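You operate a simulated robot arm through the tools that you are given. There is no shell and no other tool.

The job below is to be done with a simulated robot arm. You get a single attempt, and the scene is never put back.

## Task
Tag the amber bottle blue and the white bottle yellow from the small bin.
Fine: the amber one with the white cap; lay the lid on the white table meanwhile; the bin ends covered.

Only the result counts: the job must be done as asked and must still hold three seconds after the hand-in. Knocking over, shifting, dropping, spilling or breaking anything else fails it. Lids that push on must go on centred and level and be pressed home; caps that screw on are set level and turned clockwise until they are tight.

## Robot
A 7-joint arm with a two-finger parallel gripper, fixed in place. Base frame: the origin is on the floor under the middle of its stand, x ahead of it, y to its left, z up; the work surface is at about z = 740. Readings come in mm, rad, newtons and seconds.
With the tool pointing down near the work surface it reaches from about 200 to 680 mm from the base axis. Its first joint turns from -1.152 to 1.152 rad. Payload 2.4 kg.
The tool frame sits at the grasp point between the pads (the TCP): z along the fingers, y along the line on which they close. The tips reach 30 mm beyond it. The gripper opens to 94 mm. The fingers are 28 mm wide and 10 mm thick; the gripper's body (50 by 96 mm) begins 55 mm behind the TCP.
Orientation is told as [roll, pitch, yaw] about the base's x, y, z axes, in that order, counted from this pose: with the fingers straight down and closing along the base's y, the tool's x points along the base's -x, its y along +y and its z along -z.

## Interface
- The arm moves only by the tool nudge_tool. Its argument "plan" is a list of rows, each a list of 7 numbers: the closure in counts, from 0 (fully open) to 255 (shut), then the shift along the tool's x, y, z in m, then the turn, a rotation vector about the tool's x, y, z in rad. In form: [[jaw, x, y, z, wx, wy, wz], ...]. A call has 1 to 20 rows; each row shifts and turns the commanded pose from where the row before left it, along the tool's axes as they then stand. A row lasts 0.2 s, in which the tool goes at most 50 mm and 0.15 rad; a call with a longer step from one row to the next is refused whole, and so is a gripper value outside its range. Where a pose cannot be reached the arm comes as near as it can. A force on the tool above 40 N (or 10 N above the force at the start of the call, whichever is more), or a blocked arm, ends the call early, and 0.2 s more pass. Each finger travels about 153 mm/s and halts on what it meets, pressing with about 43 N; the grip force reading is that of the motor and also rises with nothing between the fingers. The clock runs only during rows and for 0.2 s after the last one: add rows that do not move to give the fingers time. The reply holds the time, the measured pose of the TCP, the force on the tool along the base axes, the opening and the grip force, in the units named above and with some noise, with the torque about the TCP (base axes, N m) and any sound that the robot's microphone picked up.
- Cameras (640 x 400 px; columns grow to the right, rows downward): "scene" is fixed at [26, 481.5, 1416.7]; the picture's right is [-0.79, -0.62, 0.00], its down [-0.50, 0.63, -0.59] and it looks along [0.37, -0.47, -0.80] (base axes); focal length 214 px, centre (320, 200). "wrist" rides on the gripper at [76, 14, -103] in the tool frame; the picture's right is [-0.18, 0.98, 0.00], its down [-0.75, -0.14, -0.64] and it looks along [-0.63, -0.12, 0.77] (tool axes); focal length 243 px, centre (320, 200). There is no depth. A picture from a camera that has moved, and an enlarged one, comes with that camera's place and axes in the base frame and with its lens.
- get_image(camera): a new picture of that camera. The clock stands still meanwhile.
- zoom(camera, box): a new picture of the part [left, top, right, bottom] of that camera's present view, enlarged. The clock stands still meanwhile.
- finish_job(): hands the job in; it is judged then, once.

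Places have to be worked out from the pictures, the camera data and where the tool is seen. Open the gripper and draw the arm clear of the work before you hand the job in, unless the task says otherwise.

The tools are called after "Emit:" by a JSON object that holds its "name" and its "arguments". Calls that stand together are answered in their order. nudge_tool: Moves the arm, as the interface text tells. Its arguments: {"type":"object","properties":{"plan":{"type":"array","items":{"type":"array","items":{"type":"number"}}}},"required":["plan"]} The other tools are called the same way: get_image (camera) takes a picture; zoom (camera, box) takes an enlarged picture of a part of a camera's view; finish_job () hands the job in.

At the start:

```text
time: 0.0
position: [340.1, -105.5, 1116.6]
tool_rot: [0.0, 0.001, 0.0]
contact_force: [0.6, 0.1, 0.6]
ft_torque: [0.0, -0.02, -0.04]
finger_gap: 94.1
gripper_force: 0.0
```

scene: 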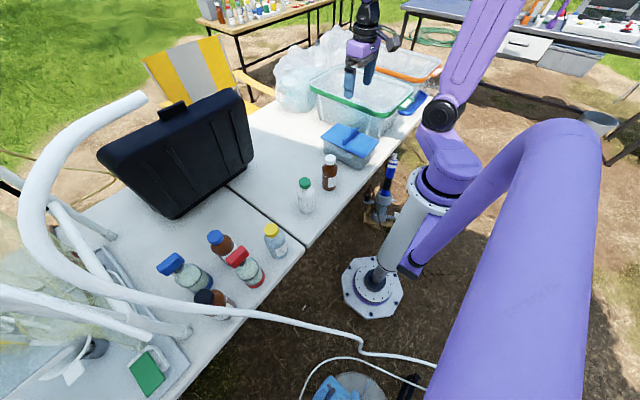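
wrist: 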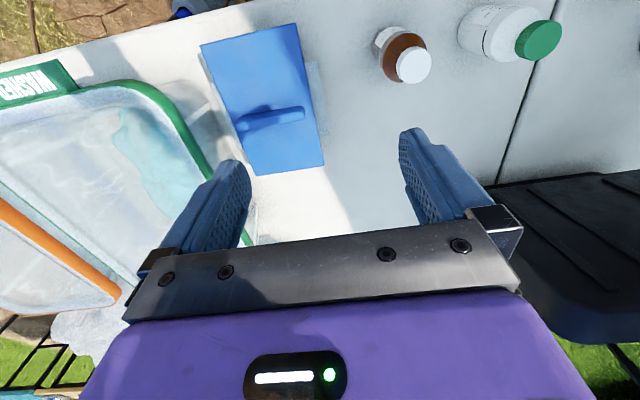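

I'll start by looking closely at the scene: the small bin with a blue lid, and the bottles.

Emit:
{"name": "zoom", "arguments": {"camera": "scene", "box": [280, 100, 440, 220]}}

Emit:
{"name": "zoom", "arguments": {"camera": "wrist", "box": [160, 0, 400, 180]}}

Emit:
{"name": "zoom", "arguments": {"camera": "scene", "box": [140, 200, 320, 320]}}

Emit:
{"name": "zoom", "arguments": {"camera": "wrist", "box": [360, 0, 640, 180]}}

```text
3.33 times, centred on (360, 160) of scene
camera zoom: at [26.0, 481.5, 1416.7], right [-0.79, -0.62, 0.0], down [-0.5, 0.63, -0.59], along [0.37, -0.47, -0.8], focal length 715 px, centre (187, 333)
```

zoom: 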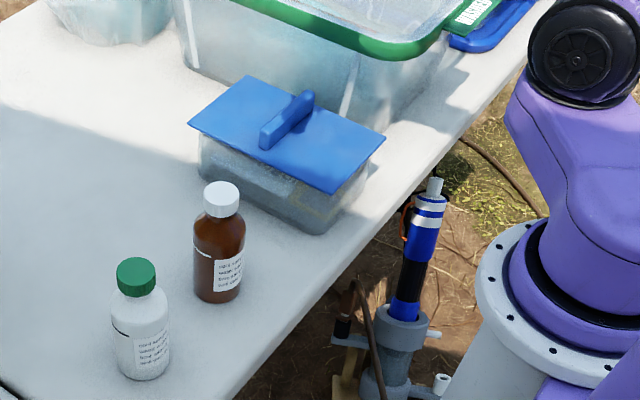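

```text
2.22 times, centred on (280, 90) of wrist
camera zoom: at [265.0, -90.4, 1219.9], right [0.18, 0.98, 0.0], down [0.75, -0.14, 0.64], along [0.63, -0.12, -0.77], focal length 539 px, centre (409, 444)
```

zoom: 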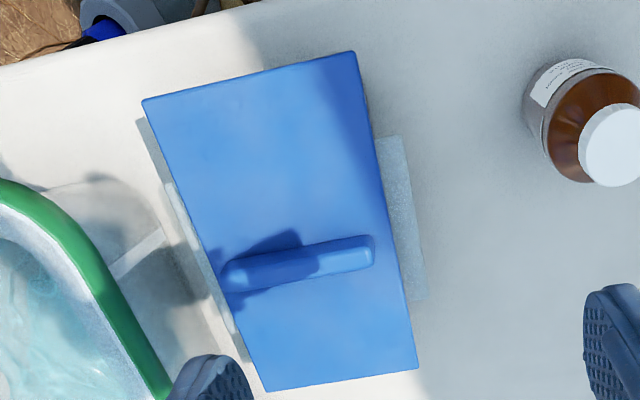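

```text
3.33 times, centred on (230, 260) of scene
camera zoom: at [26.0, 481.5, 1416.7], right [-0.79, -0.62, 0.0], down [-0.5, 0.63, -0.59], along [0.37, -0.47, -0.8], focal length 715 px, centre (620, 0)
```

zoom: 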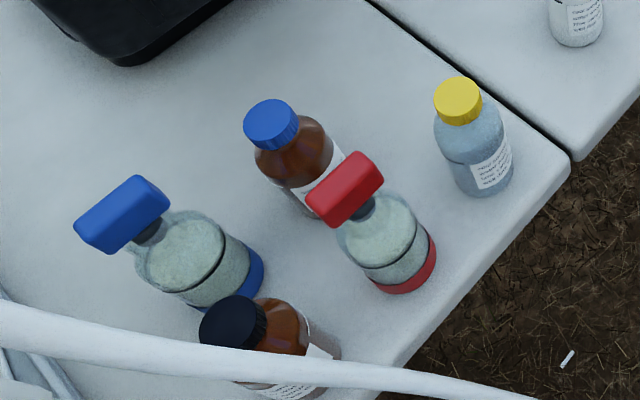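

```text
2.22 times, centred on (500, 90) of wrist
camera zoom: at [265.0, -90.4, 1219.9], right [0.18, 0.98, 0.0], down [0.75, -0.14, 0.64], along [0.63, -0.12, -0.77], focal length 539 px, centre (-80, 444)
```

zoom: 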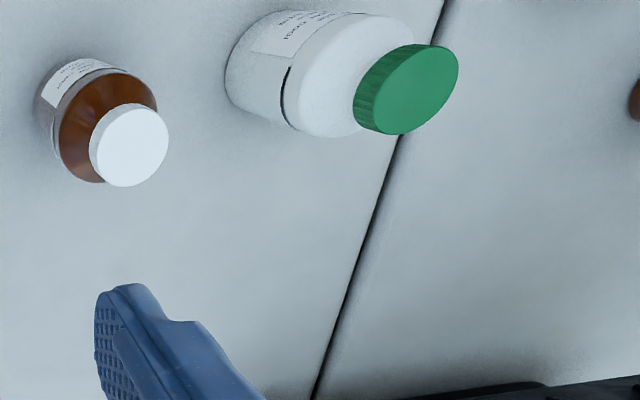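

The lid of the small bin works out at about x 287–511, y −270 to −132, top z≈820, with its handle bar along y at about (400, −200). I'll move above it and turn the tool 90° so the fingers close along x.

Emit:
{"name": "nudge_tool", "arguments": {"plan": [[0, -0.012, -0.019, 0.02, 0, 0, 0], [0, -0.012, -0.019, 0.02, 0, 0, 0], [0, -0.012, -0.019, 0.02, 0, 0, 0], [0, -0.012, -0.019, 0.02, 0, 0, 0], [0, -0.012, -0.019, 0.02, 0, 0, 0], [0, 0, 0, 0, 0, 0, 0.1428], [0, 0, 0, 0, 0, 0, 0.1428], [0, 0, 0, 0, 0, 0, 0.1428], [0, 0, 0, 0, 0, 0, 0.1428], [0, 0, 0, 0, 0, 0, 0.1428], [0, 0, 0, 0, 0, 0, 0.1428], [0, 0, 0, 0, 0, 0, 0.1428], [0, 0, 0, 0, 0, 0, 0.1428], [0, 0, 0, 0, 0, 0, 0.1428], [0, 0, 0, 0, 0, 0, 0.1428], [0, 0, 0, 0, 0, 0, 0.1428]]}}

Emit:
{"name": "get_image", "arguments": {"camera": "wrist"}}

Emit:
{"name": "get_image", "arguments": {"camera": "scene"}}

```text
time: 3.4
position: [401.6, -199.4, 1016.5]
tool_rot: [-0.001, 0.0, -1.573]
contact_force: [-0.3, 0.4, 0.7]
ft_torque: [-0.02, 0.0, -0.04]
finger_gap: 93.6
gripper_force: 0.0
```

```text
taken
camera wrist: at [415.7, -123.4, 1119.8], right [0.98, -0.19, 0.0], down [-0.14, -0.75, 0.64], along [-0.12, -0.63, -0.77], focal length 243 px, centre (320, 200)
```

wrist: 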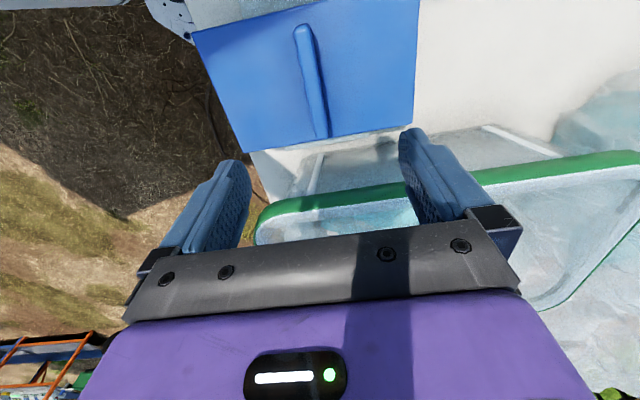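

```text
taken
```

scene: 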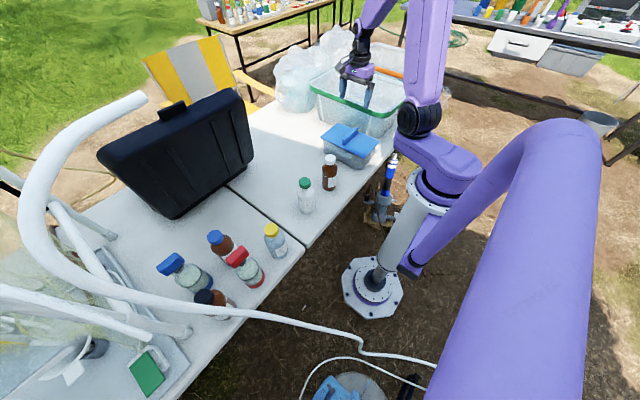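

The handle sits nearly under the tool, at about x=395 and y from −252 to −141. I'll zoom in to check its shape and height.

Emit:
{"name": "zoom", "arguments": {"camera": "wrist", "box": [180, 0, 440, 165]}}

Emit:
{"name": "zoom", "arguments": {"camera": "scene", "box": [310, 60, 420, 180]}}

```text
2.42 times, centred on (310, 82) of wrist
camera zoom: at [415.7, -123.4, 1119.8], right [0.98, -0.19, 0.0], down [-0.14, -0.75, 0.64], along [-0.12, -0.63, -0.77], focal length 588 px, centre (344, 485)
```

zoom: 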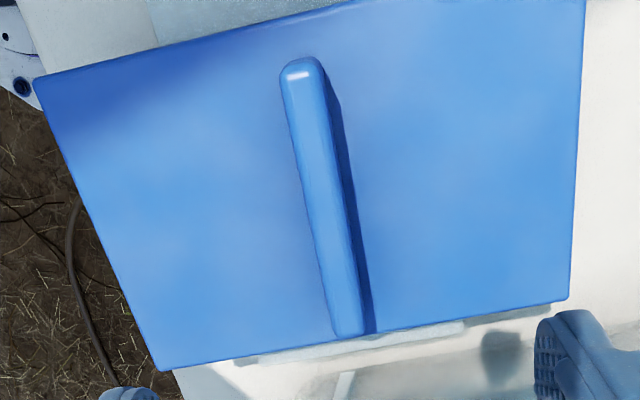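

```text
3.33 times, centred on (365, 120) of scene
camera zoom: at [26.0, 481.5, 1416.7], right [-0.79, -0.62, 0.0], down [-0.5, 0.63, -0.59], along [0.37, -0.47, -0.8], focal length 715 px, centre (170, 467)
```

zoom: 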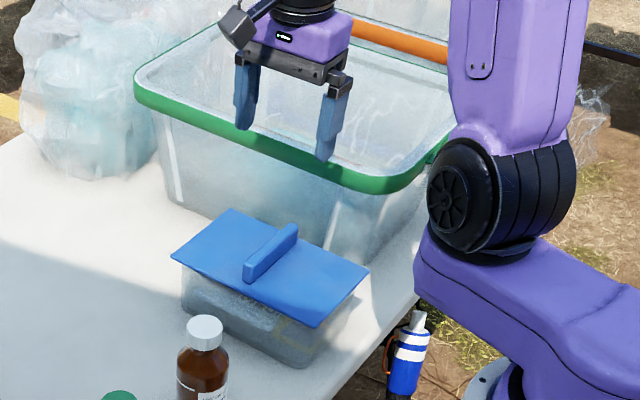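

Emit:
{"name": "zoom", "arguments": {"camera": "scene", "box": [335, 115, 380, 143]}}

Emit:
{"name": "zoom", "arguments": {"camera": "scene", "box": [315, 115, 385, 175]}}

```text
14.22 times, centred on (358, 129) of scene
camera zoom: at [26.0, 481.5, 1416.7], right [-0.79, -0.62, 0.0], down [-0.5, 0.63, -0.59], along [0.37, -0.47, -0.8], focal length 3050 px, centre (-213, 1210)
```

zoom: 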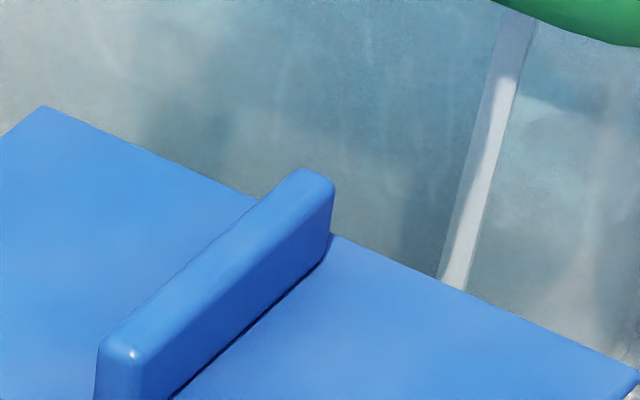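

```text
6.67 times, centred on (350, 145) of scene
camera zoom: at [26.0, 481.5, 1416.7], right [-0.79, -0.62, 0.0], down [-0.5, 0.63, -0.59], along [0.37, -0.47, -0.8], focal length 1430 px, centre (120, 567)
```

zoom: 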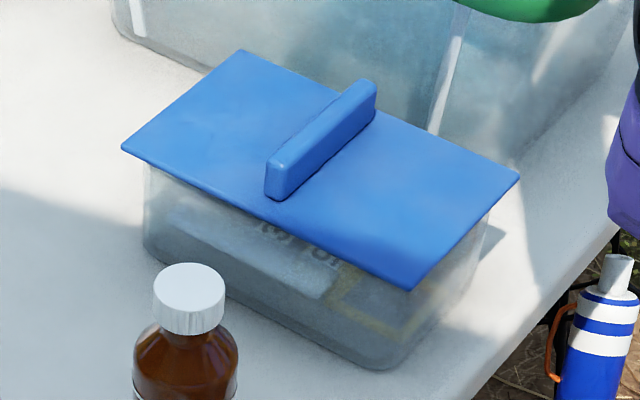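

The bar stands about 30–40 mm above the lid (lid top z≈820). I'll descend partway with the fingers straddling the bar, then look again.

Emit:
{"name": "nudge_tool", "arguments": {"plan": [[0, 0, -0.0015, 0.03, 0, 0, 0], [0, 0, -0.0015, 0.03, 0, 0, 0], [0, 0, -0.0015, 0.03, 0, 0, 0], [0, 0, -0.0015, 0.02, 0, 0, 0]]}}

Emit:
{"name": "get_image", "arguments": {"camera": "wrist"}}

Emit:
{"name": "zoom", "arguments": {"camera": "scene", "box": [315, 85, 400, 160]}}

```text
time: 4.4
position: [396.1, -199.1, 907.1]
tool_rot: [0.001, 0.0, -1.57]
contact_force: [-0.4, -0.1, 0.4]
ft_torque: [0.0, 0.02, -0.01]
finger_gap: 94.1
gripper_force: 0.2
```

```text
taken
camera wrist: at [410.5, -123.4, 1010.0], right [0.98, -0.18, 0.0], down [-0.14, -0.75, 0.64], along [-0.12, -0.63, -0.77], focal length 243 px, centre (320, 200)
```

wrist: 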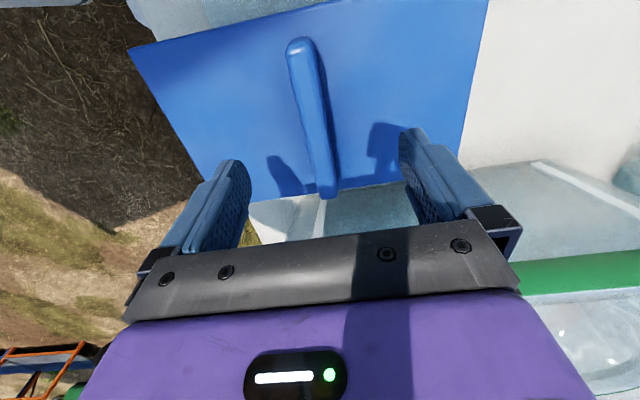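

```text
5.33 times, centred on (358, 122) of scene
camera zoom: at [26.0, 481.5, 1416.7], right [-0.79, -0.62, 0.0], down [-0.5, 0.63, -0.59], along [0.37, -0.47, -0.8], focal length 1144 px, centre (120, 613)
```

zoom: 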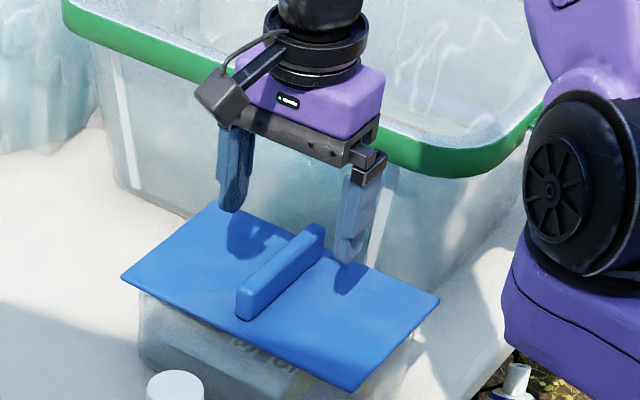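

The bar's top is at z≈850 and x≈394. I'll go down to TCP z≈858, with the tips at 828, and close on it.

Emit:
{"name": "nudge_tool", "arguments": {"plan": [[0, 0.002, -0.001, 0.02, 0, 0, 0], [0, 0.002, -0.001, 0.015, 0, 0, 0], [0, 0, 0, 0.008, 0, 0, 0], [0, 0, 0, 0.006, 0, 0, 0], [0, 0, 0, 0, 0, 0, 0]]}}

Emit:
{"name": "zoom", "arguments": {"camera": "scene", "box": [315, 85, 400, 160]}}

Emit:
{"name": "get_image", "arguments": {"camera": "wrist"}}

```text
time: 5.4
position: [393.6, -196.9, 860.6]
tool_rot: [0.0, 0.001, -1.57]
contact_force: [-2.8, 2.3, 12.7]
ft_torque: [0.12, 0.28, -0.04]
finger_gap: 94.2
gripper_force: 0.0
stopped in row 5: the force on the tool passed its limit at 51 N (the readings are from after the stop); the commanded pose is now the measured one
```

```text
5.33 times, centred on (358, 122) of scene
camera zoom: at [25.8, 481.6, 1416.7], right [-0.79, -0.62, 0.0], down [-0.5, 0.63, -0.59], along [0.37, -0.47, -0.8], focal length 1144 px, centre (120, 613)
```

zoom: 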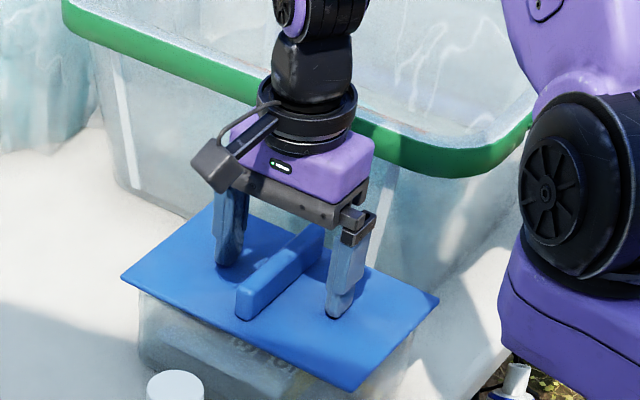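

```text
taken
camera wrist: at [407.5, -119.2, 964.1], right [0.98, -0.18, 0.0], down [-0.14, -0.75, 0.64], along [-0.12, -0.63, -0.77], focal length 243 px, centre (320, 200)
```

wrist: 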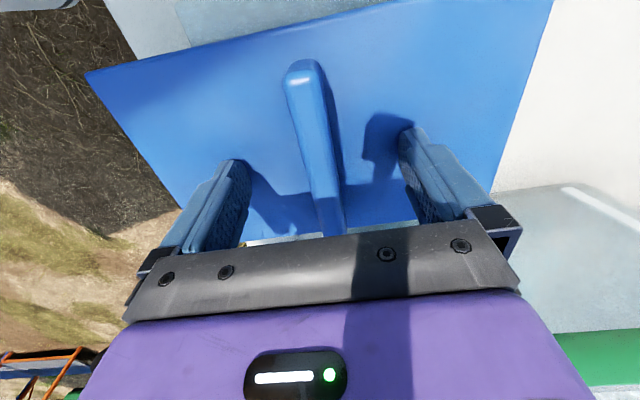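

The fingertips touched the lid at TCP z≈860, so the lid top is at about z=830. I'll back off 5 mm and close on the bar.

Emit:
{"name": "nudge_tool", "arguments": {"plan": [[0, 0, 0, -0.005, 0, 0, 0], [0, 0, 0, 0, 0, 0, 0], [255, 0, 0, 0, 0, 0, 0], [255, 0, 0, 0, 0, 0, 0], [255, 0, 0, 0, 0, 0, 0], [255, 0, 0, 0, 0, 0, 0]]}}

Emit:
{"name": "get_image", "arguments": {"camera": "wrist"}}

```text
time: 6.8
position: [393.2, -196.2, 866.2]
tool_rot: [0.002, 0.0, -1.57]
contact_force: [0.3, 1.1, 4.5]
ft_torque: [0.1, 0.04, 0.01]
finger_gap: 14.8
gripper_force: 43.0
```

```text
taken
camera wrist: at [407.9, -119.5, 968.6], right [0.98, -0.18, 0.0], down [-0.14, -0.75, 0.64], along [-0.12, -0.63, -0.77], focal length 243 px, centre (320, 200)
```

wrist: 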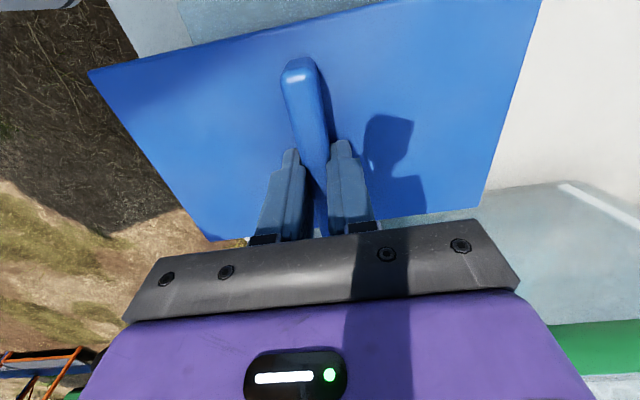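

The bar is gripped at 14.8 mm, with the tool at (393.2, −196.2, 866.2), which I'll reuse when putting the lid back. Now I lift slowly.

Emit:
{"name": "nudge_tool", "arguments": {"plan": [[255, 0, 0, -0.004, 0, 0, 0], [255, 0, 0, -0.006, 0, 0, 0], [255, 0, 0, -0.01, 0, 0, 0], [255, 0, 0, -0.015, 0, 0, 0], [255, 0, 0, -0.02, 0, 0, 0], [255, 0, 0, -0.025, 0, 0, 0], [255, 0, 0, -0.03, 0, 0, 0], [255, 0, 0, -0.03, 0, 0, 0], [255, 0, 0, -0.03, 0, 0, 0], [255, 0, 0, 0, 0, 0, 0]]}}

Emit:
{"name": "get_image", "arguments": {"camera": "wrist"}}

Emit:
{"name": "zoom", "arguments": {"camera": "scene", "box": [300, 60, 410, 180]}}

```text
time: 9.0
position: [393.3, -195.8, 1035.9]
tool_rot: [0.001, 0.001, -1.573]
contact_force: [-1.2, -0.2, 0.2]
ft_torque: [0.02, 0.01, -0.01]
finger_gap: 0.1
gripper_force: 32.5
```

```text
taken
camera wrist: at [407.1, -118.9, 1138.4], right [0.98, -0.18, 0.0], down [-0.14, -0.75, 0.64], along [-0.12, -0.63, -0.77], focal length 243 px, centre (320, 200)
```

wrist: 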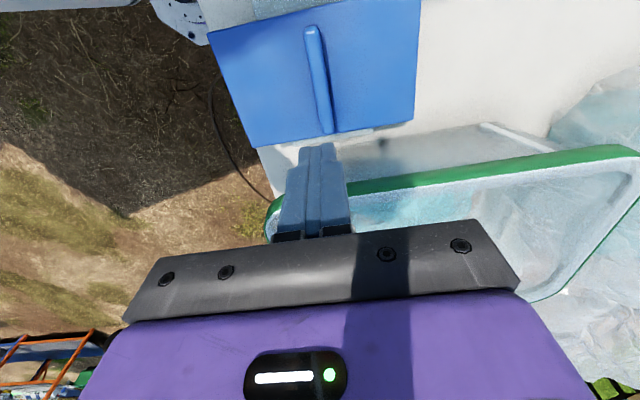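

```text
3.33 times, centred on (355, 120) of scene
camera zoom: at [26.0, 481.5, 1416.7], right [-0.79, -0.62, 0.0], down [-0.5, 0.63, -0.59], along [0.37, -0.47, -0.8], focal length 715 px, centre (203, 467)
```

zoom: 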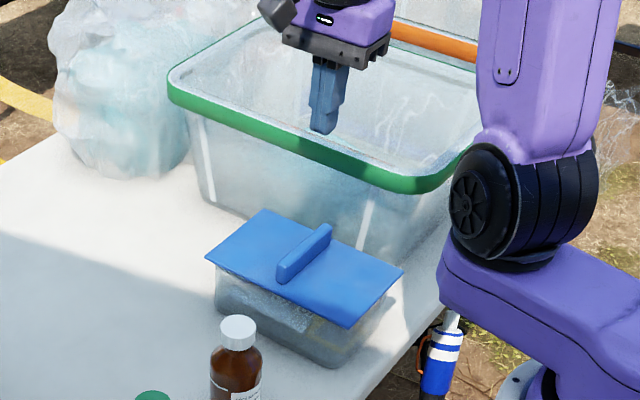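

The bar slipped out of the grip, so the lid is still on the bin and seems held by a push fit. I'll check that the lid hasn't shifted, then regrip lower and pull in small steps while watching the force.

Emit:
{"name": "zoom", "arguments": {"camera": "scene", "box": [315, 115, 385, 175]}}

Emit:
{"name": "nudge_tool", "arguments": {"plan": [[0, 0, 0, 0.03, 0, 0, 0], [0, 0, 0, 0.03, 0, 0, 0], [0, 0, 0, 0.03, 0, 0, 0], [0, 0, 0, 0.03, 0, 0, 0], [0, 0, 0, 0.025, 0, 0, 0], [0, 0, 0, 0.015, 0, 0, 0], [0, 0, 0, 0.008, 0, 0, 0], [0, 0, 0, 0.004, 0, 0, 0], [0, 0, 0, 0, 0, 0, 0]]}}

```text
6.67 times, centred on (350, 145) of scene
camera zoom: at [26.0, 481.5, 1416.7], right [-0.79, -0.62, 0.0], down [-0.5, 0.63, -0.59], along [0.37, -0.47, -0.8], focal length 1430 px, centre (120, 567)
```

zoom: 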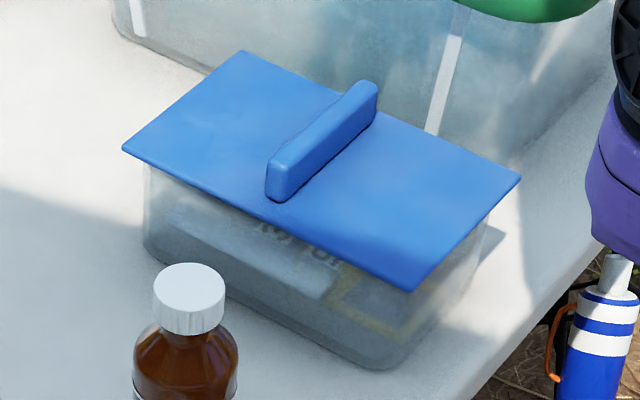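

```text
time: 11.0
position: [392.2, -195.8, 863.9]
tool_rot: [0.0, 0.0, -1.572]
contact_force: [0.8, -0.3, -0.6]
ft_torque: [0.02, -0.03, -0.01]
finger_gap: 94.1
gripper_force: 0.1
```

The lid hasn't moved and the tool is just above it. I'll close fully and pull only a couple of millimetres to read the force.

Emit:
{"name": "nudge_tool", "arguments": {"plan": [[0, 0, 0, 0.0015, 0, 0, 0], [255, 0, 0, 0, 0, 0, 0], [255, 0, 0, 0, 0, 0, 0], [255, 0, 0, 0, 0, 0, 0], [255, 0, 0, 0, 0, 0, 0], [255, 0, 0, -0.001, 0, 0, 0], [255, 0, 0, -0.001, 0, 0, 0]]}}

```text
time: 12.6
position: [391.9, -196.1, 863.3]
tool_rot: [0.0, -0.001, -1.571]
contact_force: [1.1, 1.1, 0.8]
ft_torque: [0.04, 0.02, 0.0]
finger_gap: 19.6
gripper_force: 43.2
```

The gap is now 19.6 mm (14.8 mm before), so the bar may widen toward its base. I'll pull a few more millimetres and compare force and gap.

Emit:
{"name": "nudge_tool", "arguments": {"plan": [[255, 0, 0, -0.001, 0, 0, 0], [255, 0, 0, -0.001, 0, 0, 0]]}}

Emit:
{"name": "get_image", "arguments": {"camera": "wrist"}}

```text
time: 13.2
position: [392.7, -196.5, 866.8]
tool_rot: [0.001, -0.001, -1.572]
contact_force: [0.4, -0.1, -0.2]
ft_torque: [-0.01, 0.05, -0.02]
finger_gap: 19.7
gripper_force: 42.9
```

```text
taken
camera wrist: at [406.7, -119.2, 968.9], right [0.98, -0.18, 0.0], down [-0.14, -0.75, 0.64], along [-0.12, -0.63, -0.77], focal length 243 px, centre (320, 200)
```

wrist: 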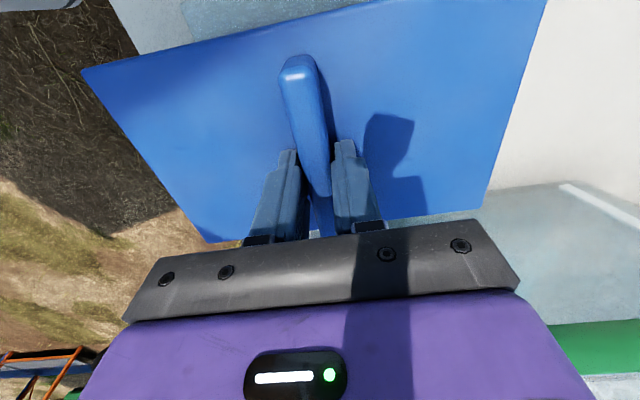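

The gap stayed at 19.7 mm while the tool rose 4 mm, so this grip seems to hold. I'll raise it more and check.

Emit:
{"name": "nudge_tool", "arguments": {"plan": [[255, 0, 0, -0.002, 0, 0, 0], [255, 0, 0, -0.002, 0, 0, 0], [255, 0, 0, -0.003, 0, 0, 0], [255, 0, 0, -0.003, 0, 0, 0]]}}

Emit:
{"name": "get_image", "arguments": {"camera": "wrist"}}

Emit:
{"name": "zoom", "arguments": {"camera": "scene", "box": [315, 85, 400, 175]}}

```text
time: 14.2
position: [392.5, -195.5, 874.7]
tool_rot: [0.001, 0.0, -1.572]
contact_force: [0.6, -0.8, -1.8]
ft_torque: [0.0, -0.02, 0.0]
finger_gap: 19.9
gripper_force: 42.8
```

```text
taken
camera wrist: at [407.1, -119.3, 978.5], right [0.98, -0.18, 0.0], down [-0.14, -0.75, 0.64], along [-0.12, -0.63, -0.77], focal length 243 px, centre (320, 200)
```

wrist: 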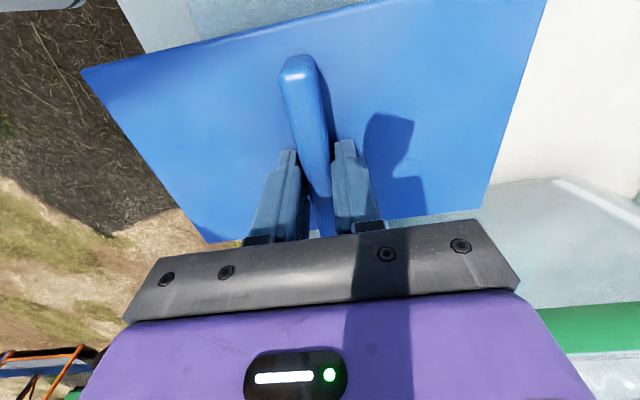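

```text
4.44 times, centred on (358, 130) of scene
camera zoom: at [26.0, 481.5, 1416.7], right [-0.79, -0.62, 0.0], down [-0.5, 0.63, -0.59], along [0.37, -0.47, -0.8], focal length 953 px, centre (153, 511)
```

zoom: 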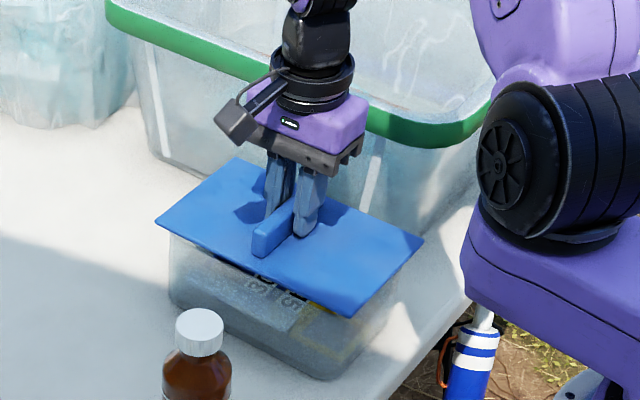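

The lid is now rising with the gripper, level. I'll lift it to about z=1000, then view the open bin.

Emit:
{"name": "nudge_tool", "arguments": {"plan": [[255, 0, 0, -0.006, 0, 0, 0], [255, 0, 0, -0.01, 0, 0, 0], [255, 0, 0, -0.015, 0, 0, 0], [255, 0, 0, -0.02, 0, 0, 0], [255, 0, 0, -0.02, 0, 0, 0], [255, 0, 0, -0.02, 0, 0, 0], [255, 0, 0, -0.02, 0, 0, 0], [255, 0, 0, -0.01, 0, 0, 0], [255, 0, 0, -0.005, 0, 0, 0], [255, 0, 0, 0, 0, 0, 0]]}}

Emit:
{"name": "get_image", "arguments": {"camera": "scene"}}

Emit:
{"name": "get_image", "arguments": {"camera": "wrist"}}

```text
time: 16.4
position: [394.0, -195.8, 1002.0]
tool_rot: [0.0, -0.001, -1.571]
contact_force: [-0.4, 0.0, -1.2]
ft_torque: [-0.03, 0.01, 0.0]
finger_gap: 19.6
gripper_force: 43.3
```

```text
taken
```

scene: 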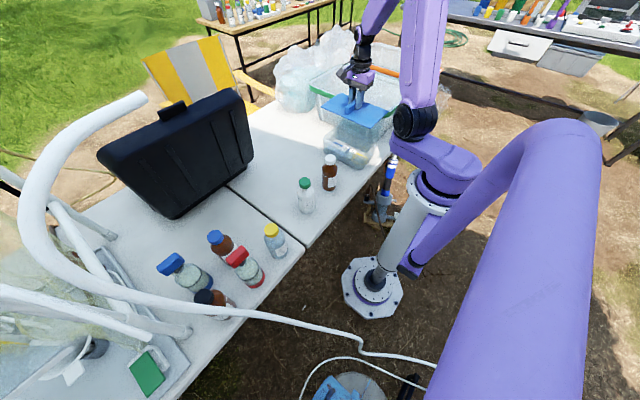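

```text
taken
camera wrist: at [407.6, -119.8, 1105.4], right [0.98, -0.18, 0.0], down [-0.14, -0.75, 0.64], along [-0.12, -0.63, -0.77], focal length 243 px, centre (320, 200)
```

wrist: 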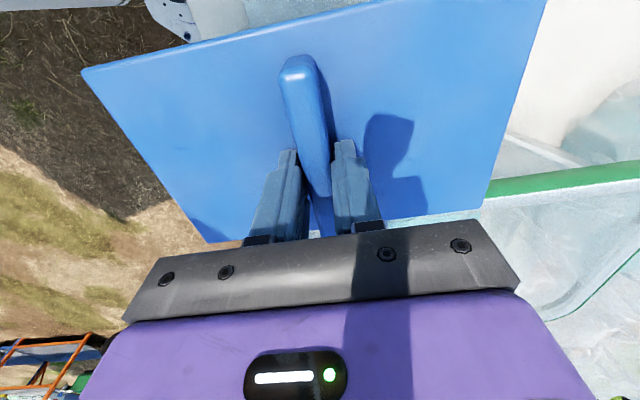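

The lid is off, weighing about 1.2 N. The table around (550, −40) is clear of the bin, bottles and case, so I'll carry the lid there at height.

Emit:
{"name": "nudge_tool", "arguments": {"plan": [[255, 0.005, 0.01, 0, 0, 0, 0], [255, 0.01, 0.02, 0, 0, 0, 0], [255, 0.02, 0.025, 0, 0, 0, 0], [255, 0.025, 0.025, 0, 0, 0, 0], [255, 0.025, 0.025, 0, 0, 0, 0], [255, 0.025, 0.025, 0, 0, 0, 0], [255, 0.025, 0.015, 0, 0, 0, 0], [255, 0.015, 0.007, 0, 0, 0, 0], [255, 0.006, 0.004, 0, 0, 0, 0], [255, 0, 0, 0, 0, 0, 0]]}}

Emit:
{"name": "get_image", "arguments": {"camera": "scene"}}

Emit:
{"name": "get_image", "arguments": {"camera": "wrist"}}

Emit:
{"name": "zoom", "arguments": {"camera": "scene", "box": [310, 100, 400, 180]}}

```text
time: 18.6
position: [550.6, -41.5, 1002.9]
tool_rot: [0.001, 0.0, -1.57]
contact_force: [-0.2, -0.6, -2.4]
ft_torque: [-0.01, 0.0, -0.02]
finger_gap: 19.2
gripper_force: 43.4
```

```text
taken
```

scene: 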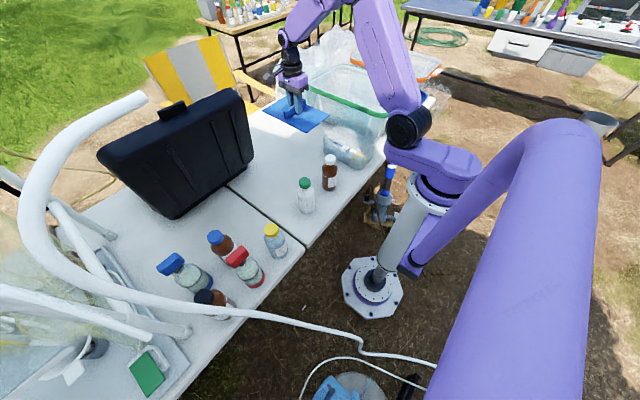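

```text
taken
camera wrist: at [564.7, 35.8, 1105.0], right [0.98, -0.18, 0.0], down [-0.14, -0.75, 0.64], along [-0.12, -0.63, -0.77], focal length 243 px, centre (320, 200)
```

wrist: 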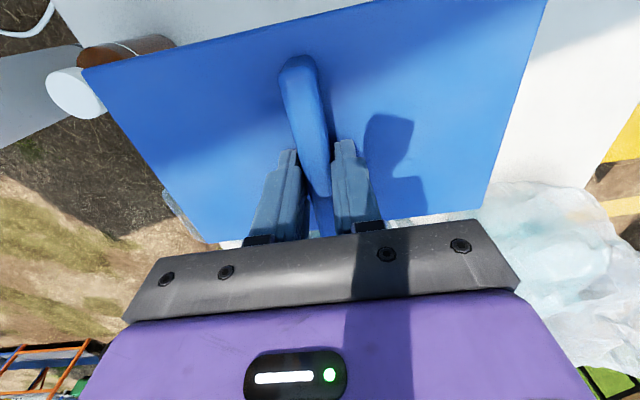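

```text
5.00 times, centred on (355, 140) of scene
camera zoom: at [26.0, 481.5, 1416.7], right [-0.79, -0.62, 0.0], down [-0.5, 0.63, -0.59], along [0.37, -0.47, -0.8], focal length 1072 px, centre (145, 500)
```

zoom: 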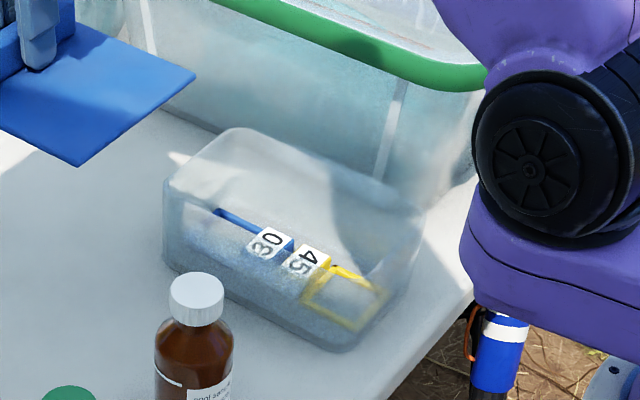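

The open bin shows a blue tag and a yellow tag, each a small numbered block with a loop. First I lower the lid onto the table.

Emit:
{"name": "nudge_tool", "arguments": {"plan": [[255, 0, 0, 0.015, 0, 0, 0], [255, 0, 0, 0.025, 0, 0, 0], [255, 0, 0, 0.03, 0, 0, 0], [255, 0, 0, 0.03, 0, 0, 0], [255, 0, 0, 0.03, 0, 0, 0], [255, 0, 0, 0.03, 0, 0, 0], [255, 0, 0, 0.02, 0, 0, 0], [255, 0, 0, 0.01, 0, 0, 0], [255, 0, 0, 0.005, 0, 0, 0], [255, 0, 0, 0, 0, 0, 0]]}}

Emit:
{"name": "zoom", "arguments": {"camera": "scene", "box": [240, 80, 360, 200]}}

```text
time: 20.8
position: [550.0, -40.2, 807.1]
tool_rot: [0.0, 0.001, -1.572]
contact_force: [-0.7, 0.1, -0.3]
ft_torque: [0.03, 0.04, -0.02]
finger_gap: 19.7
gripper_force: 43.4
```

```text
3.33 times, centred on (300, 140) of scene
camera zoom: at [26.0, 481.5, 1416.7], right [-0.79, -0.62, 0.0], down [-0.5, 0.63, -0.59], along [0.37, -0.47, -0.8], focal length 715 px, centre (387, 400)
```

zoom: 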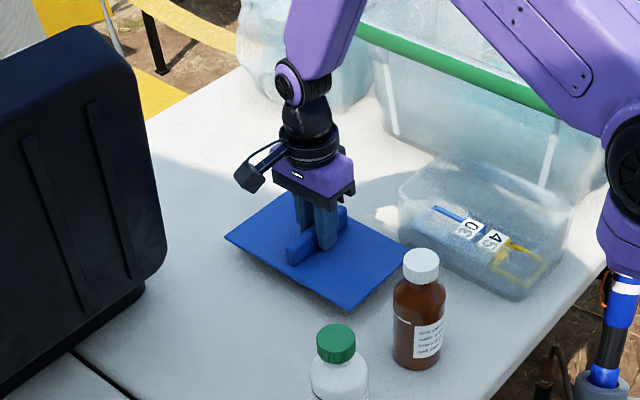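

The lid is close to the table now and clear of everything. I'll lower it gently until the force shows contact.

Emit:
{"name": "nudge_tool", "arguments": {"plan": [[255, 0, 0, 0.005, 0, 0, 0], [255, 0, 0, 0.004, 0, 0, 0], [255, 0, 0, 0.003, 0, 0, 0], [255, 0, 0, 0, 0, 0, 0]]}}

```text
time: 21.8
position: [551.2, -39.9, 795.3]
tool_rot: [0.001, 0.0, -1.57]
contact_force: [0.4, 0.5, -0.2]
ft_torque: [0.01, 0.02, 0.0]
finger_gap: 19.7
gripper_force: 43.8
```

Emit:
{"name": "nudge_tool", "arguments": {"plan": [[255, 0, 0, 0.003, 0, 0, 0], [255, 0, 0, 0.003, 0, 0, 0], [255, 0, 0, 0, 0, 0, 0]]}}

```text
time: 22.6
position: [548.3, -40.0, 789.1]
tool_rot: [0.0, -0.001, -1.572]
contact_force: [0.4, 0.6, -1.6]
ft_torque: [0.0, 0.0, 0.0]
finger_gap: 19.8
gripper_force: 43.2
```

No contact yet at z=789, so I'll keep lowering in small steps.

Emit:
{"name": "nudge_tool", "arguments": {"plan": [[255, 0, 0, 0.003, 0, 0, 0], [255, 0, 0, 0.002, 0, 0, 0], [255, 0, 0, 0, 0, 0, 0]]}}

```text
time: 23.2
position: [548.2, -39.8, 787.6]
tool_rot: [0.001, -0.002, -1.57]
contact_force: [-1.5, -0.1, 6.9]
ft_torque: [0.02, 0.01, -0.01]
finger_gap: 19.6
gripper_force: 43.1
stopped in row 2: the force on the tool passed its limit at 40 N (the readings are from after the stop); the commanded pose is now the measured one
```

The lid touched the table at z=787.6. I'll open the fingers and rise straight up.

Emit:
{"name": "nudge_tool", "arguments": {"plan": [[0, 0, 0, 0, 0, 0, 0], [0, 0, 0, 0, 0, 0, 0], [0, 0, 0, -0.005, 0, 0, 0], [0, 0, 0, -0.02, 0, 0, 0], [0, 0, 0, -0.03, 0, 0, 0], [0, 0, 0, -0.03, 0, 0, 0], [0, 0, 0, -0.03, 0, 0, 0], [0, 0, 0, -0.03, 0, 0, 0], [0, 0, 0, -0.03, 0, 0, 0], [0, 0, 0, -0.02, 0, 0, 0]]}}

Emit:
{"name": "get_image", "arguments": {"camera": "wrist"}}

Emit:
{"name": "zoom", "arguments": {"camera": "scene", "box": [240, 80, 360, 200]}}

Emit:
{"name": "zoom", "arguments": {"camera": "scene", "box": [325, 125, 395, 180]}}

```text
time: 25.4
position: [549.5, -39.8, 982.6]
tool_rot: [0.001, 0.0, -1.572]
contact_force: [-0.5, 0.8, -1.4]
ft_torque: [0.04, -0.01, -0.04]
finger_gap: 94.0
gripper_force: 0.1
```

```text
taken
camera wrist: at [563.2, 36.7, 1085.9], right [0.98, -0.18, 0.0], down [-0.14, -0.75, 0.64], along [-0.12, -0.63, -0.77], focal length 243 px, centre (320, 200)
```

wrist: 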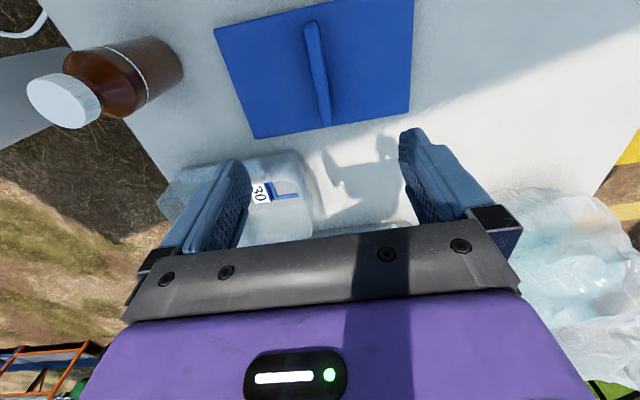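

```text
3.33 times, centred on (300, 140) of scene
camera zoom: at [26.0, 481.5, 1416.7], right [-0.79, -0.62, 0.0], down [-0.5, 0.63, -0.59], along [0.37, -0.47, -0.8], focal length 715 px, centre (387, 400)
```

zoom: 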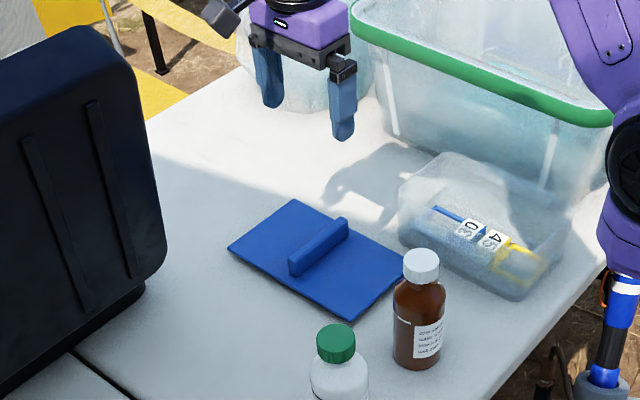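

```text
7.27 times, centred on (360, 152) of scene
camera zoom: at [26.0, 481.5, 1416.7], right [-0.79, -0.62, 0.0], down [-0.5, 0.63, -0.59], along [0.37, -0.47, -0.8], focal length 1560 px, centre (29, 546)
```

zoom: 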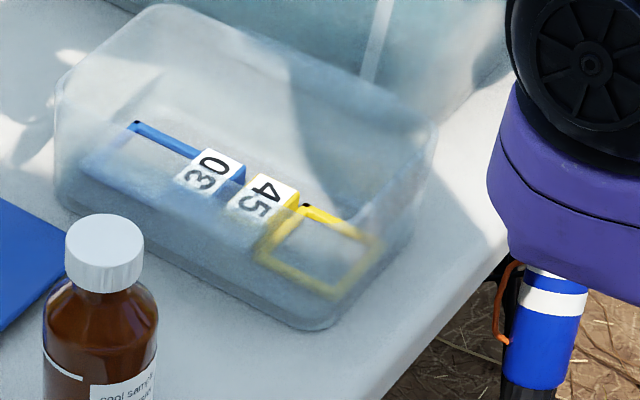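

The lid lies flat on the white table. The tags read blue "30" (loop toward +x) and yellow "45" (loop toward −x). Now I'll move over the bin for a close look from above.

Emit:
{"name": "nudge_tool", "arguments": {"plan": [[0, -0.015, -0.018, 0, 0, 0, 0], [0, -0.025, -0.022, 0, 0, 0, 0], [0, -0.025, -0.022, 0, 0, 0, 0], [0, -0.025, -0.022, 0, 0, 0, 0], [0, -0.025, -0.022, 0, 0, 0, 0], [0, -0.025, -0.022, 0, 0, 0, 0], [0, -0.015, -0.022, 0, 0, 0, 0], [0, 0, 0, 0, 0, 0, 0]]}}

Emit:
{"name": "get_image", "arguments": {"camera": "wrist"}}

Emit:
{"name": "zoom", "arguments": {"camera": "wrist", "box": [180, 0, 440, 165]}}

```text
time: 27.2
position: [399.3, -196.7, 980.6]
tool_rot: [-0.001, 0.001, -1.569]
contact_force: [0.8, 0.0, 1.2]
ft_torque: [-0.02, 0.01, 0.04]
finger_gap: 94.2
gripper_force: 0.0
```

```text
taken
camera wrist: at [412.9, -119.4, 1084.5], right [0.98, -0.18, 0.0], down [-0.14, -0.75, 0.64], along [-0.12, -0.63, -0.77], focal length 243 px, centre (320, 200)
```

wrist: 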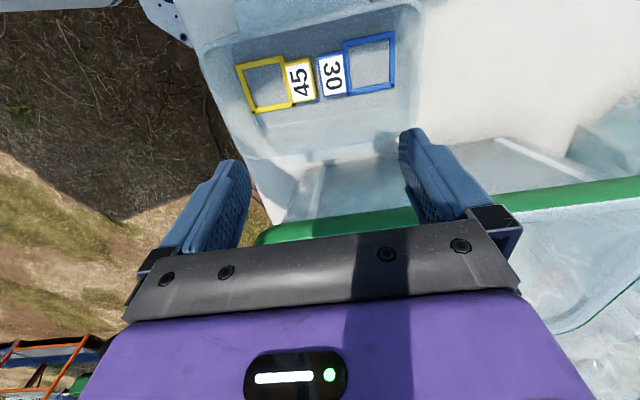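

```text
2.42 times, centred on (310, 82) of wrist
camera zoom: at [412.9, -119.4, 1084.5], right [0.98, -0.18, 0.0], down [-0.14, -0.75, 0.64], along [-0.12, -0.63, -0.77], focal length 588 px, centre (344, 485)
```

zoom: 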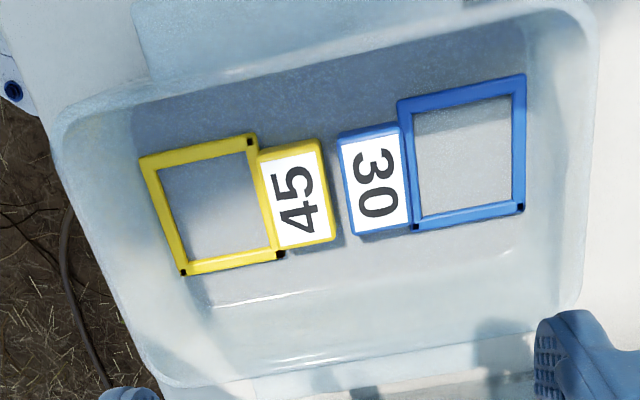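

The tags are clear now. The blue frame is about 61 mm square at x 431–492, y −163 to −224, with its block at x 399–431; the yellow frame is at x 299–360 with its block toward +x. I want to hold the blue block with the frame on the camera side, so I'll try turning another 90°.

Emit:
{"name": "nudge_tool", "arguments": {"plan": [[0, 0, 0, 0, 0, 0, 0.1428], [0, 0, 0, 0, 0, 0, 0.1428], [0, 0, 0, 0, 0, 0, 0.1428], [0, 0, 0, 0, 0, 0, 0.1428], [0, 0, 0, 0, 0, 0, 0.1428], [0, 0, 0, 0, 0, 0, 0.1428], [0, 0, 0, 0, 0, 0, 0.1428], [0, 0, 0, 0, 0, 0, 0.1428], [0, 0, 0, 0, 0, 0, 0.1428], [0, 0, 0, 0, 0, 0, 0.1428], [0, 0, 0, 0, 0, 0, 0.1428], [0, 0, 0, 0, 0, 0, 0]]}}

Emit:
{"name": "get_image", "arguments": {"camera": "wrist"}}

Emit:
{"name": "get_image", "arguments": {"camera": "scene"}}

```text
time: 29.8
position: [399.8, -194.1, 981.3]
tool_rot: [0.001, 0.001, 3.14]
contact_force: [0.9, -0.1, 0.4]
ft_torque: [0.03, -0.01, -0.01]
finger_gap: 94.0
gripper_force: 0.1
```

```text
taken
camera wrist: at [475.0, -208.0, 1085.0], right [-0.19, -0.98, 0.0], down [-0.75, 0.14, 0.64], along [-0.63, 0.12, -0.77], focal length 243 px, centre (320, 200)
```

wrist: 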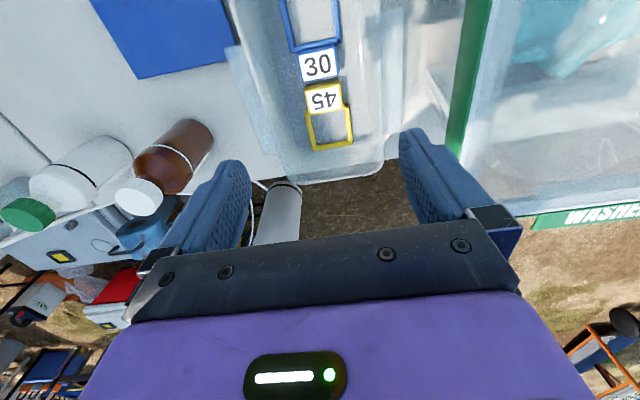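

```text
taken
```

scene: 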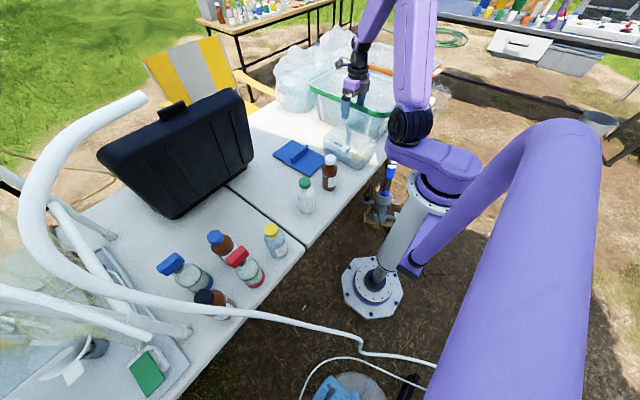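

The half-turn worked. I'll zoom on the tags from this side to refine the blue block's position.

Emit:
{"name": "zoom", "arguments": {"camera": "wrist", "box": [230, 0, 420, 160]}}

```text
2.50 times, centred on (325, 80) of wrist
camera zoom: at [475.0, -208.0, 1085.0], right [-0.19, -0.98, 0.0], down [-0.75, 0.14, 0.64], along [-0.63, 0.12, -0.77], focal length 606 px, centre (308, 500)
```

zoom: 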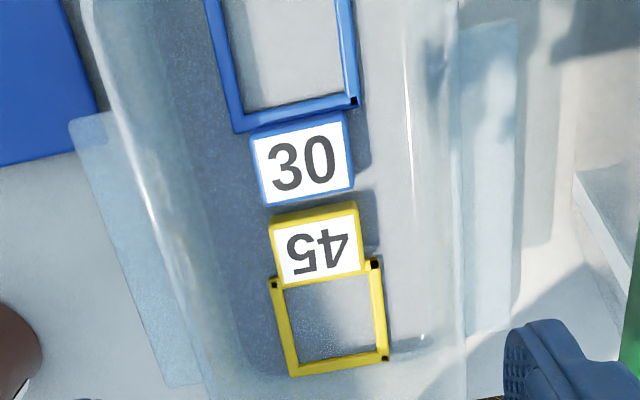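

Blue block centre is at (414, −194.6), 32 × 45 mm, with a 7 mm gap to the yellow block. I'll open partially to fit inside the bin, centre over x=413, and descend to just above the rim.

Emit:
{"name": "nudge_tool", "arguments": {"plan": [[76, 0.013, 0.0005, 0, 0, 0, 0], [76, 0, 0, 0.02, 0, 0, 0], [76, 0, 0, 0.03, 0, 0, 0], [76, 0, 0, 0.03, 0, 0, 0], [76, 0, 0, 0.03, 0, 0, 0], [76, 0, 0, 0.02, 0, 0, 0], [76, 0, 0, 0, 0, 0, 0]]}}

Emit:
{"name": "get_image", "arguments": {"camera": "wrist"}}

Emit:
{"name": "zoom", "arguments": {"camera": "scene", "box": [310, 85, 400, 180]}}

```text
time: 31.4
position: [413.4, -194.9, 851.9]
tool_rot: [0.0, 0.002, -3.141]
contact_force: [-0.8, -0.6, -0.5]
ft_torque: [0.0, 0.0, 0.0]
finger_gap: 66.2
gripper_force: 0.2
```

```text
taken
camera wrist: at [489.6, -208.3, 954.6], right [-0.18, -0.98, 0.0], down [-0.75, 0.14, 0.64], along [-0.63, 0.12, -0.77], focal length 243 px, centre (320, 200)
```

wrist: 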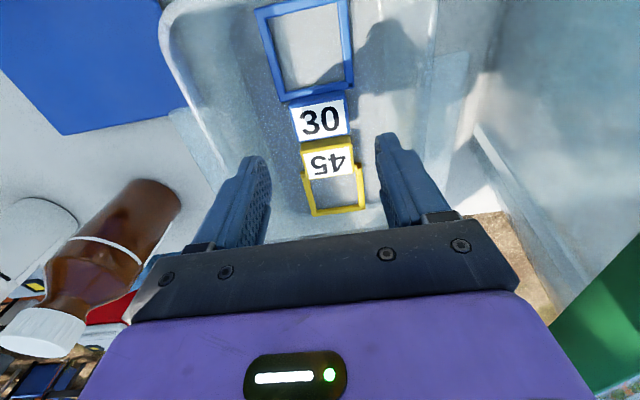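

```text
4.21 times, centred on (355, 132) of scene
camera zoom: at [26.0, 481.5, 1416.7], right [-0.79, -0.62, 0.0], down [-0.5, 0.63, -0.59], along [0.37, -0.47, -0.8], focal length 903 px, centre (173, 484)
```

zoom: 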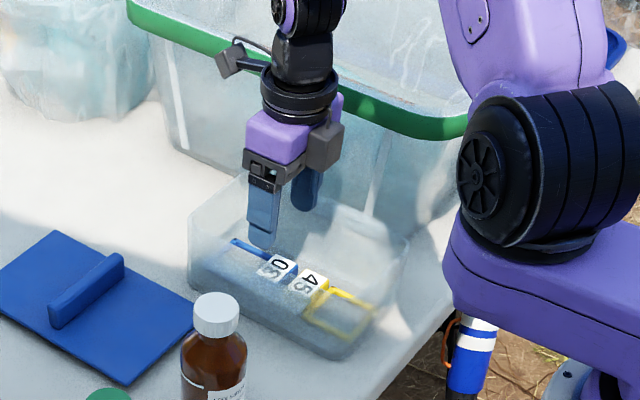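

The block centre projects right under the TCP line at pixel (320, 118), so alignment is good. I'll descend into the bin.

Emit:
{"name": "nudge_tool", "arguments": {"plan": [[76, 0, 0, 0.02, 0, 0, 0], [76, 0, 0, 0.02, 0, 0, 0], [76, 0, 0, 0.015, 0, 0, 0], [76, 0, 0, 0.01, 0, 0, 0], [76, 0, 0, 0.005, 0, 0, 0], [76, 0, 0, 0, 0, 0, 0]]}}

Emit:
{"name": "get_image", "arguments": {"camera": "wrist"}}

Emit:
{"name": "zoom", "arguments": {"camera": "scene", "box": [320, 105, 390, 175]}}

```text
time: 32.8
position: [411.9, -194.6, 781.5]
tool_rot: [-0.001, 0.001, -3.14]
contact_force: [-0.7, 0.0, 0.0]
ft_torque: [0.01, 0.02, -0.02]
finger_gap: 66.0
gripper_force: 0.0
```

```text
taken
camera wrist: at [488.6, -208.3, 884.8], right [-0.18, -0.98, 0.0], down [-0.75, 0.14, 0.64], along [-0.63, 0.12, -0.77], focal length 243 px, centre (320, 200)
```

wrist: 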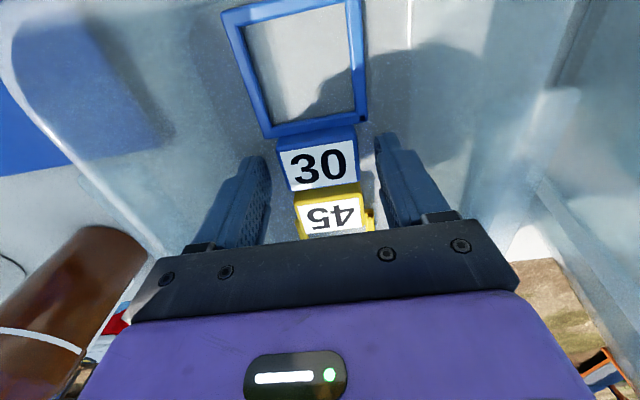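

```text
5.71 times, centred on (355, 140) of scene
camera zoom: at [26.0, 481.5, 1416.7], right [-0.79, -0.62, 0.0], down [-0.5, 0.63, -0.59], along [0.37, -0.47, -0.8], focal length 1226 px, centre (120, 543)
```

zoom: 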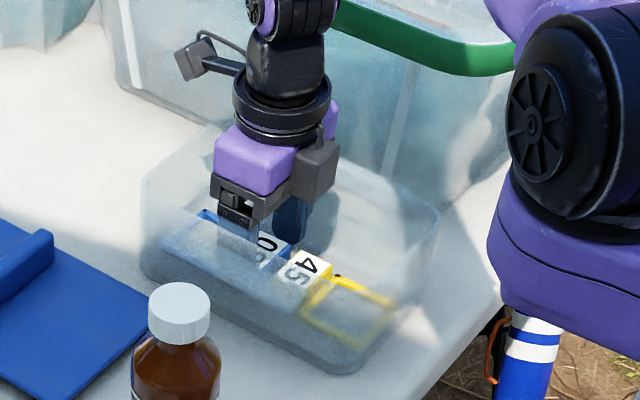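

The fingers straddle the "30" block cleanly; its top is at about z=760. I'll go 4 mm lower and close gently on it.

Emit:
{"name": "nudge_tool", "arguments": {"plan": [[76, 0, 0, 0.002, 0, 0, 0], [76, 0, 0, 0.002, 0, 0, 0], [76, 0, 0, 0, 0, 0, 0], [100, 0, 0, 0, 0, 0, 0], [130, 0, 0, 0, 0, 0, 0], [160, 0, 0, 0, 0, 0, 0], [255, 0, 0, 0, 0, 0, 0], [255, 0, 0, 0, 0, 0, 0], [255, 0, 0, 0, 0, 0, 0]]}}

Emit:
{"name": "get_image", "arguments": {"camera": "wrist"}}

```text
time: 34.8
position: [410.7, -194.9, 777.6]
tool_rot: [0.001, 0.0, -3.141]
contact_force: [0.2, 0.4, 1.1]
ft_torque: [0.0, -0.04, -0.01]
finger_gap: 44.6
gripper_force: 43.2
```

```text
taken
camera wrist: at [487.4, -208.6, 880.5], right [-0.18, -0.98, 0.0], down [-0.75, 0.14, 0.64], along [-0.63, 0.12, -0.77], focal length 243 px, centre (320, 200)
```

wrist: 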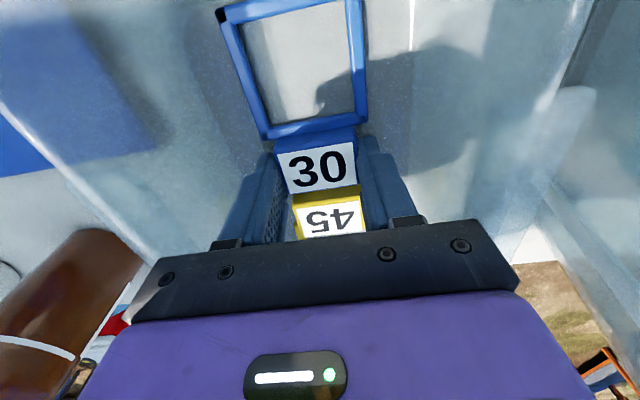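

The blue block is gripped at 44.6 mm. I'll lift it straight up and check that the grip holds.

Emit:
{"name": "nudge_tool", "arguments": {"plan": [[255, 0, 0, -0.003, 0, 0, 0], [255, 0, 0, -0.006, 0, 0, 0], [255, 0, 0, -0.01, 0, 0, 0], [255, 0, 0, -0.015, 0, 0, 0], [255, 0, 0, -0.02, 0, 0, 0], [255, 0, 0, -0.025, 0, 0, 0], [255, 0, 0, -0.025, 0, 0, 0], [255, 0, 0, -0.025, 0, 0, 0], [255, 0, 0, -0.025, 0, 0, 0], [255, 0, 0, -0.025, 0, 0, 0], [255, 0, 0, -0.025, 0, 0, 0], [255, 0, 0, -0.01, 0, 0, 0], [255, 0, 0, 0, 0, 0, 0]]}}

Emit:
{"name": "get_image", "arguments": {"camera": "wrist"}}

Emit:
{"name": "get_image", "arguments": {"camera": "scene"}}

```text
time: 37.6
position: [411.2, -196.1, 991.5]
tool_rot: [0.002, 0.0, -3.14]
contact_force: [-0.6, 0.1, 0.1]
ft_torque: [0.02, 0.03, -0.02]
finger_gap: 44.3
gripper_force: 43.0
```

```text
taken
camera wrist: at [487.2, -209.5, 1095.2], right [-0.18, -0.98, 0.0], down [-0.75, 0.14, 0.64], along [-0.63, 0.12, -0.77], focal length 243 px, centre (320, 200)
```

wrist: 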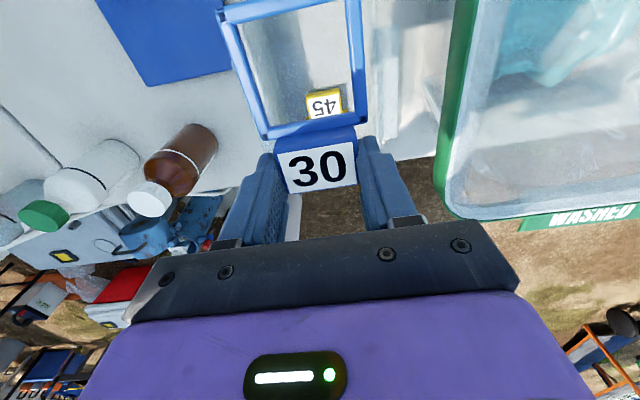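

```text
taken
```

scene: 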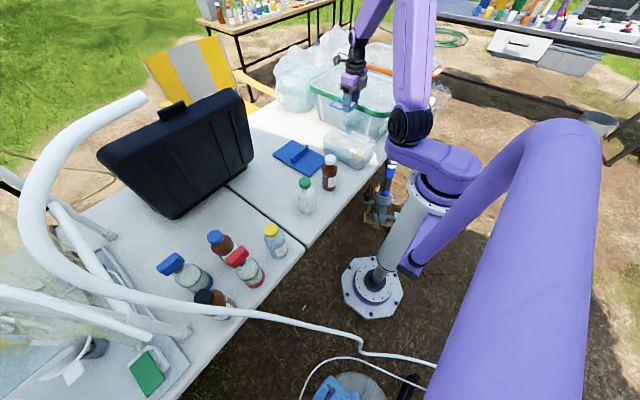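

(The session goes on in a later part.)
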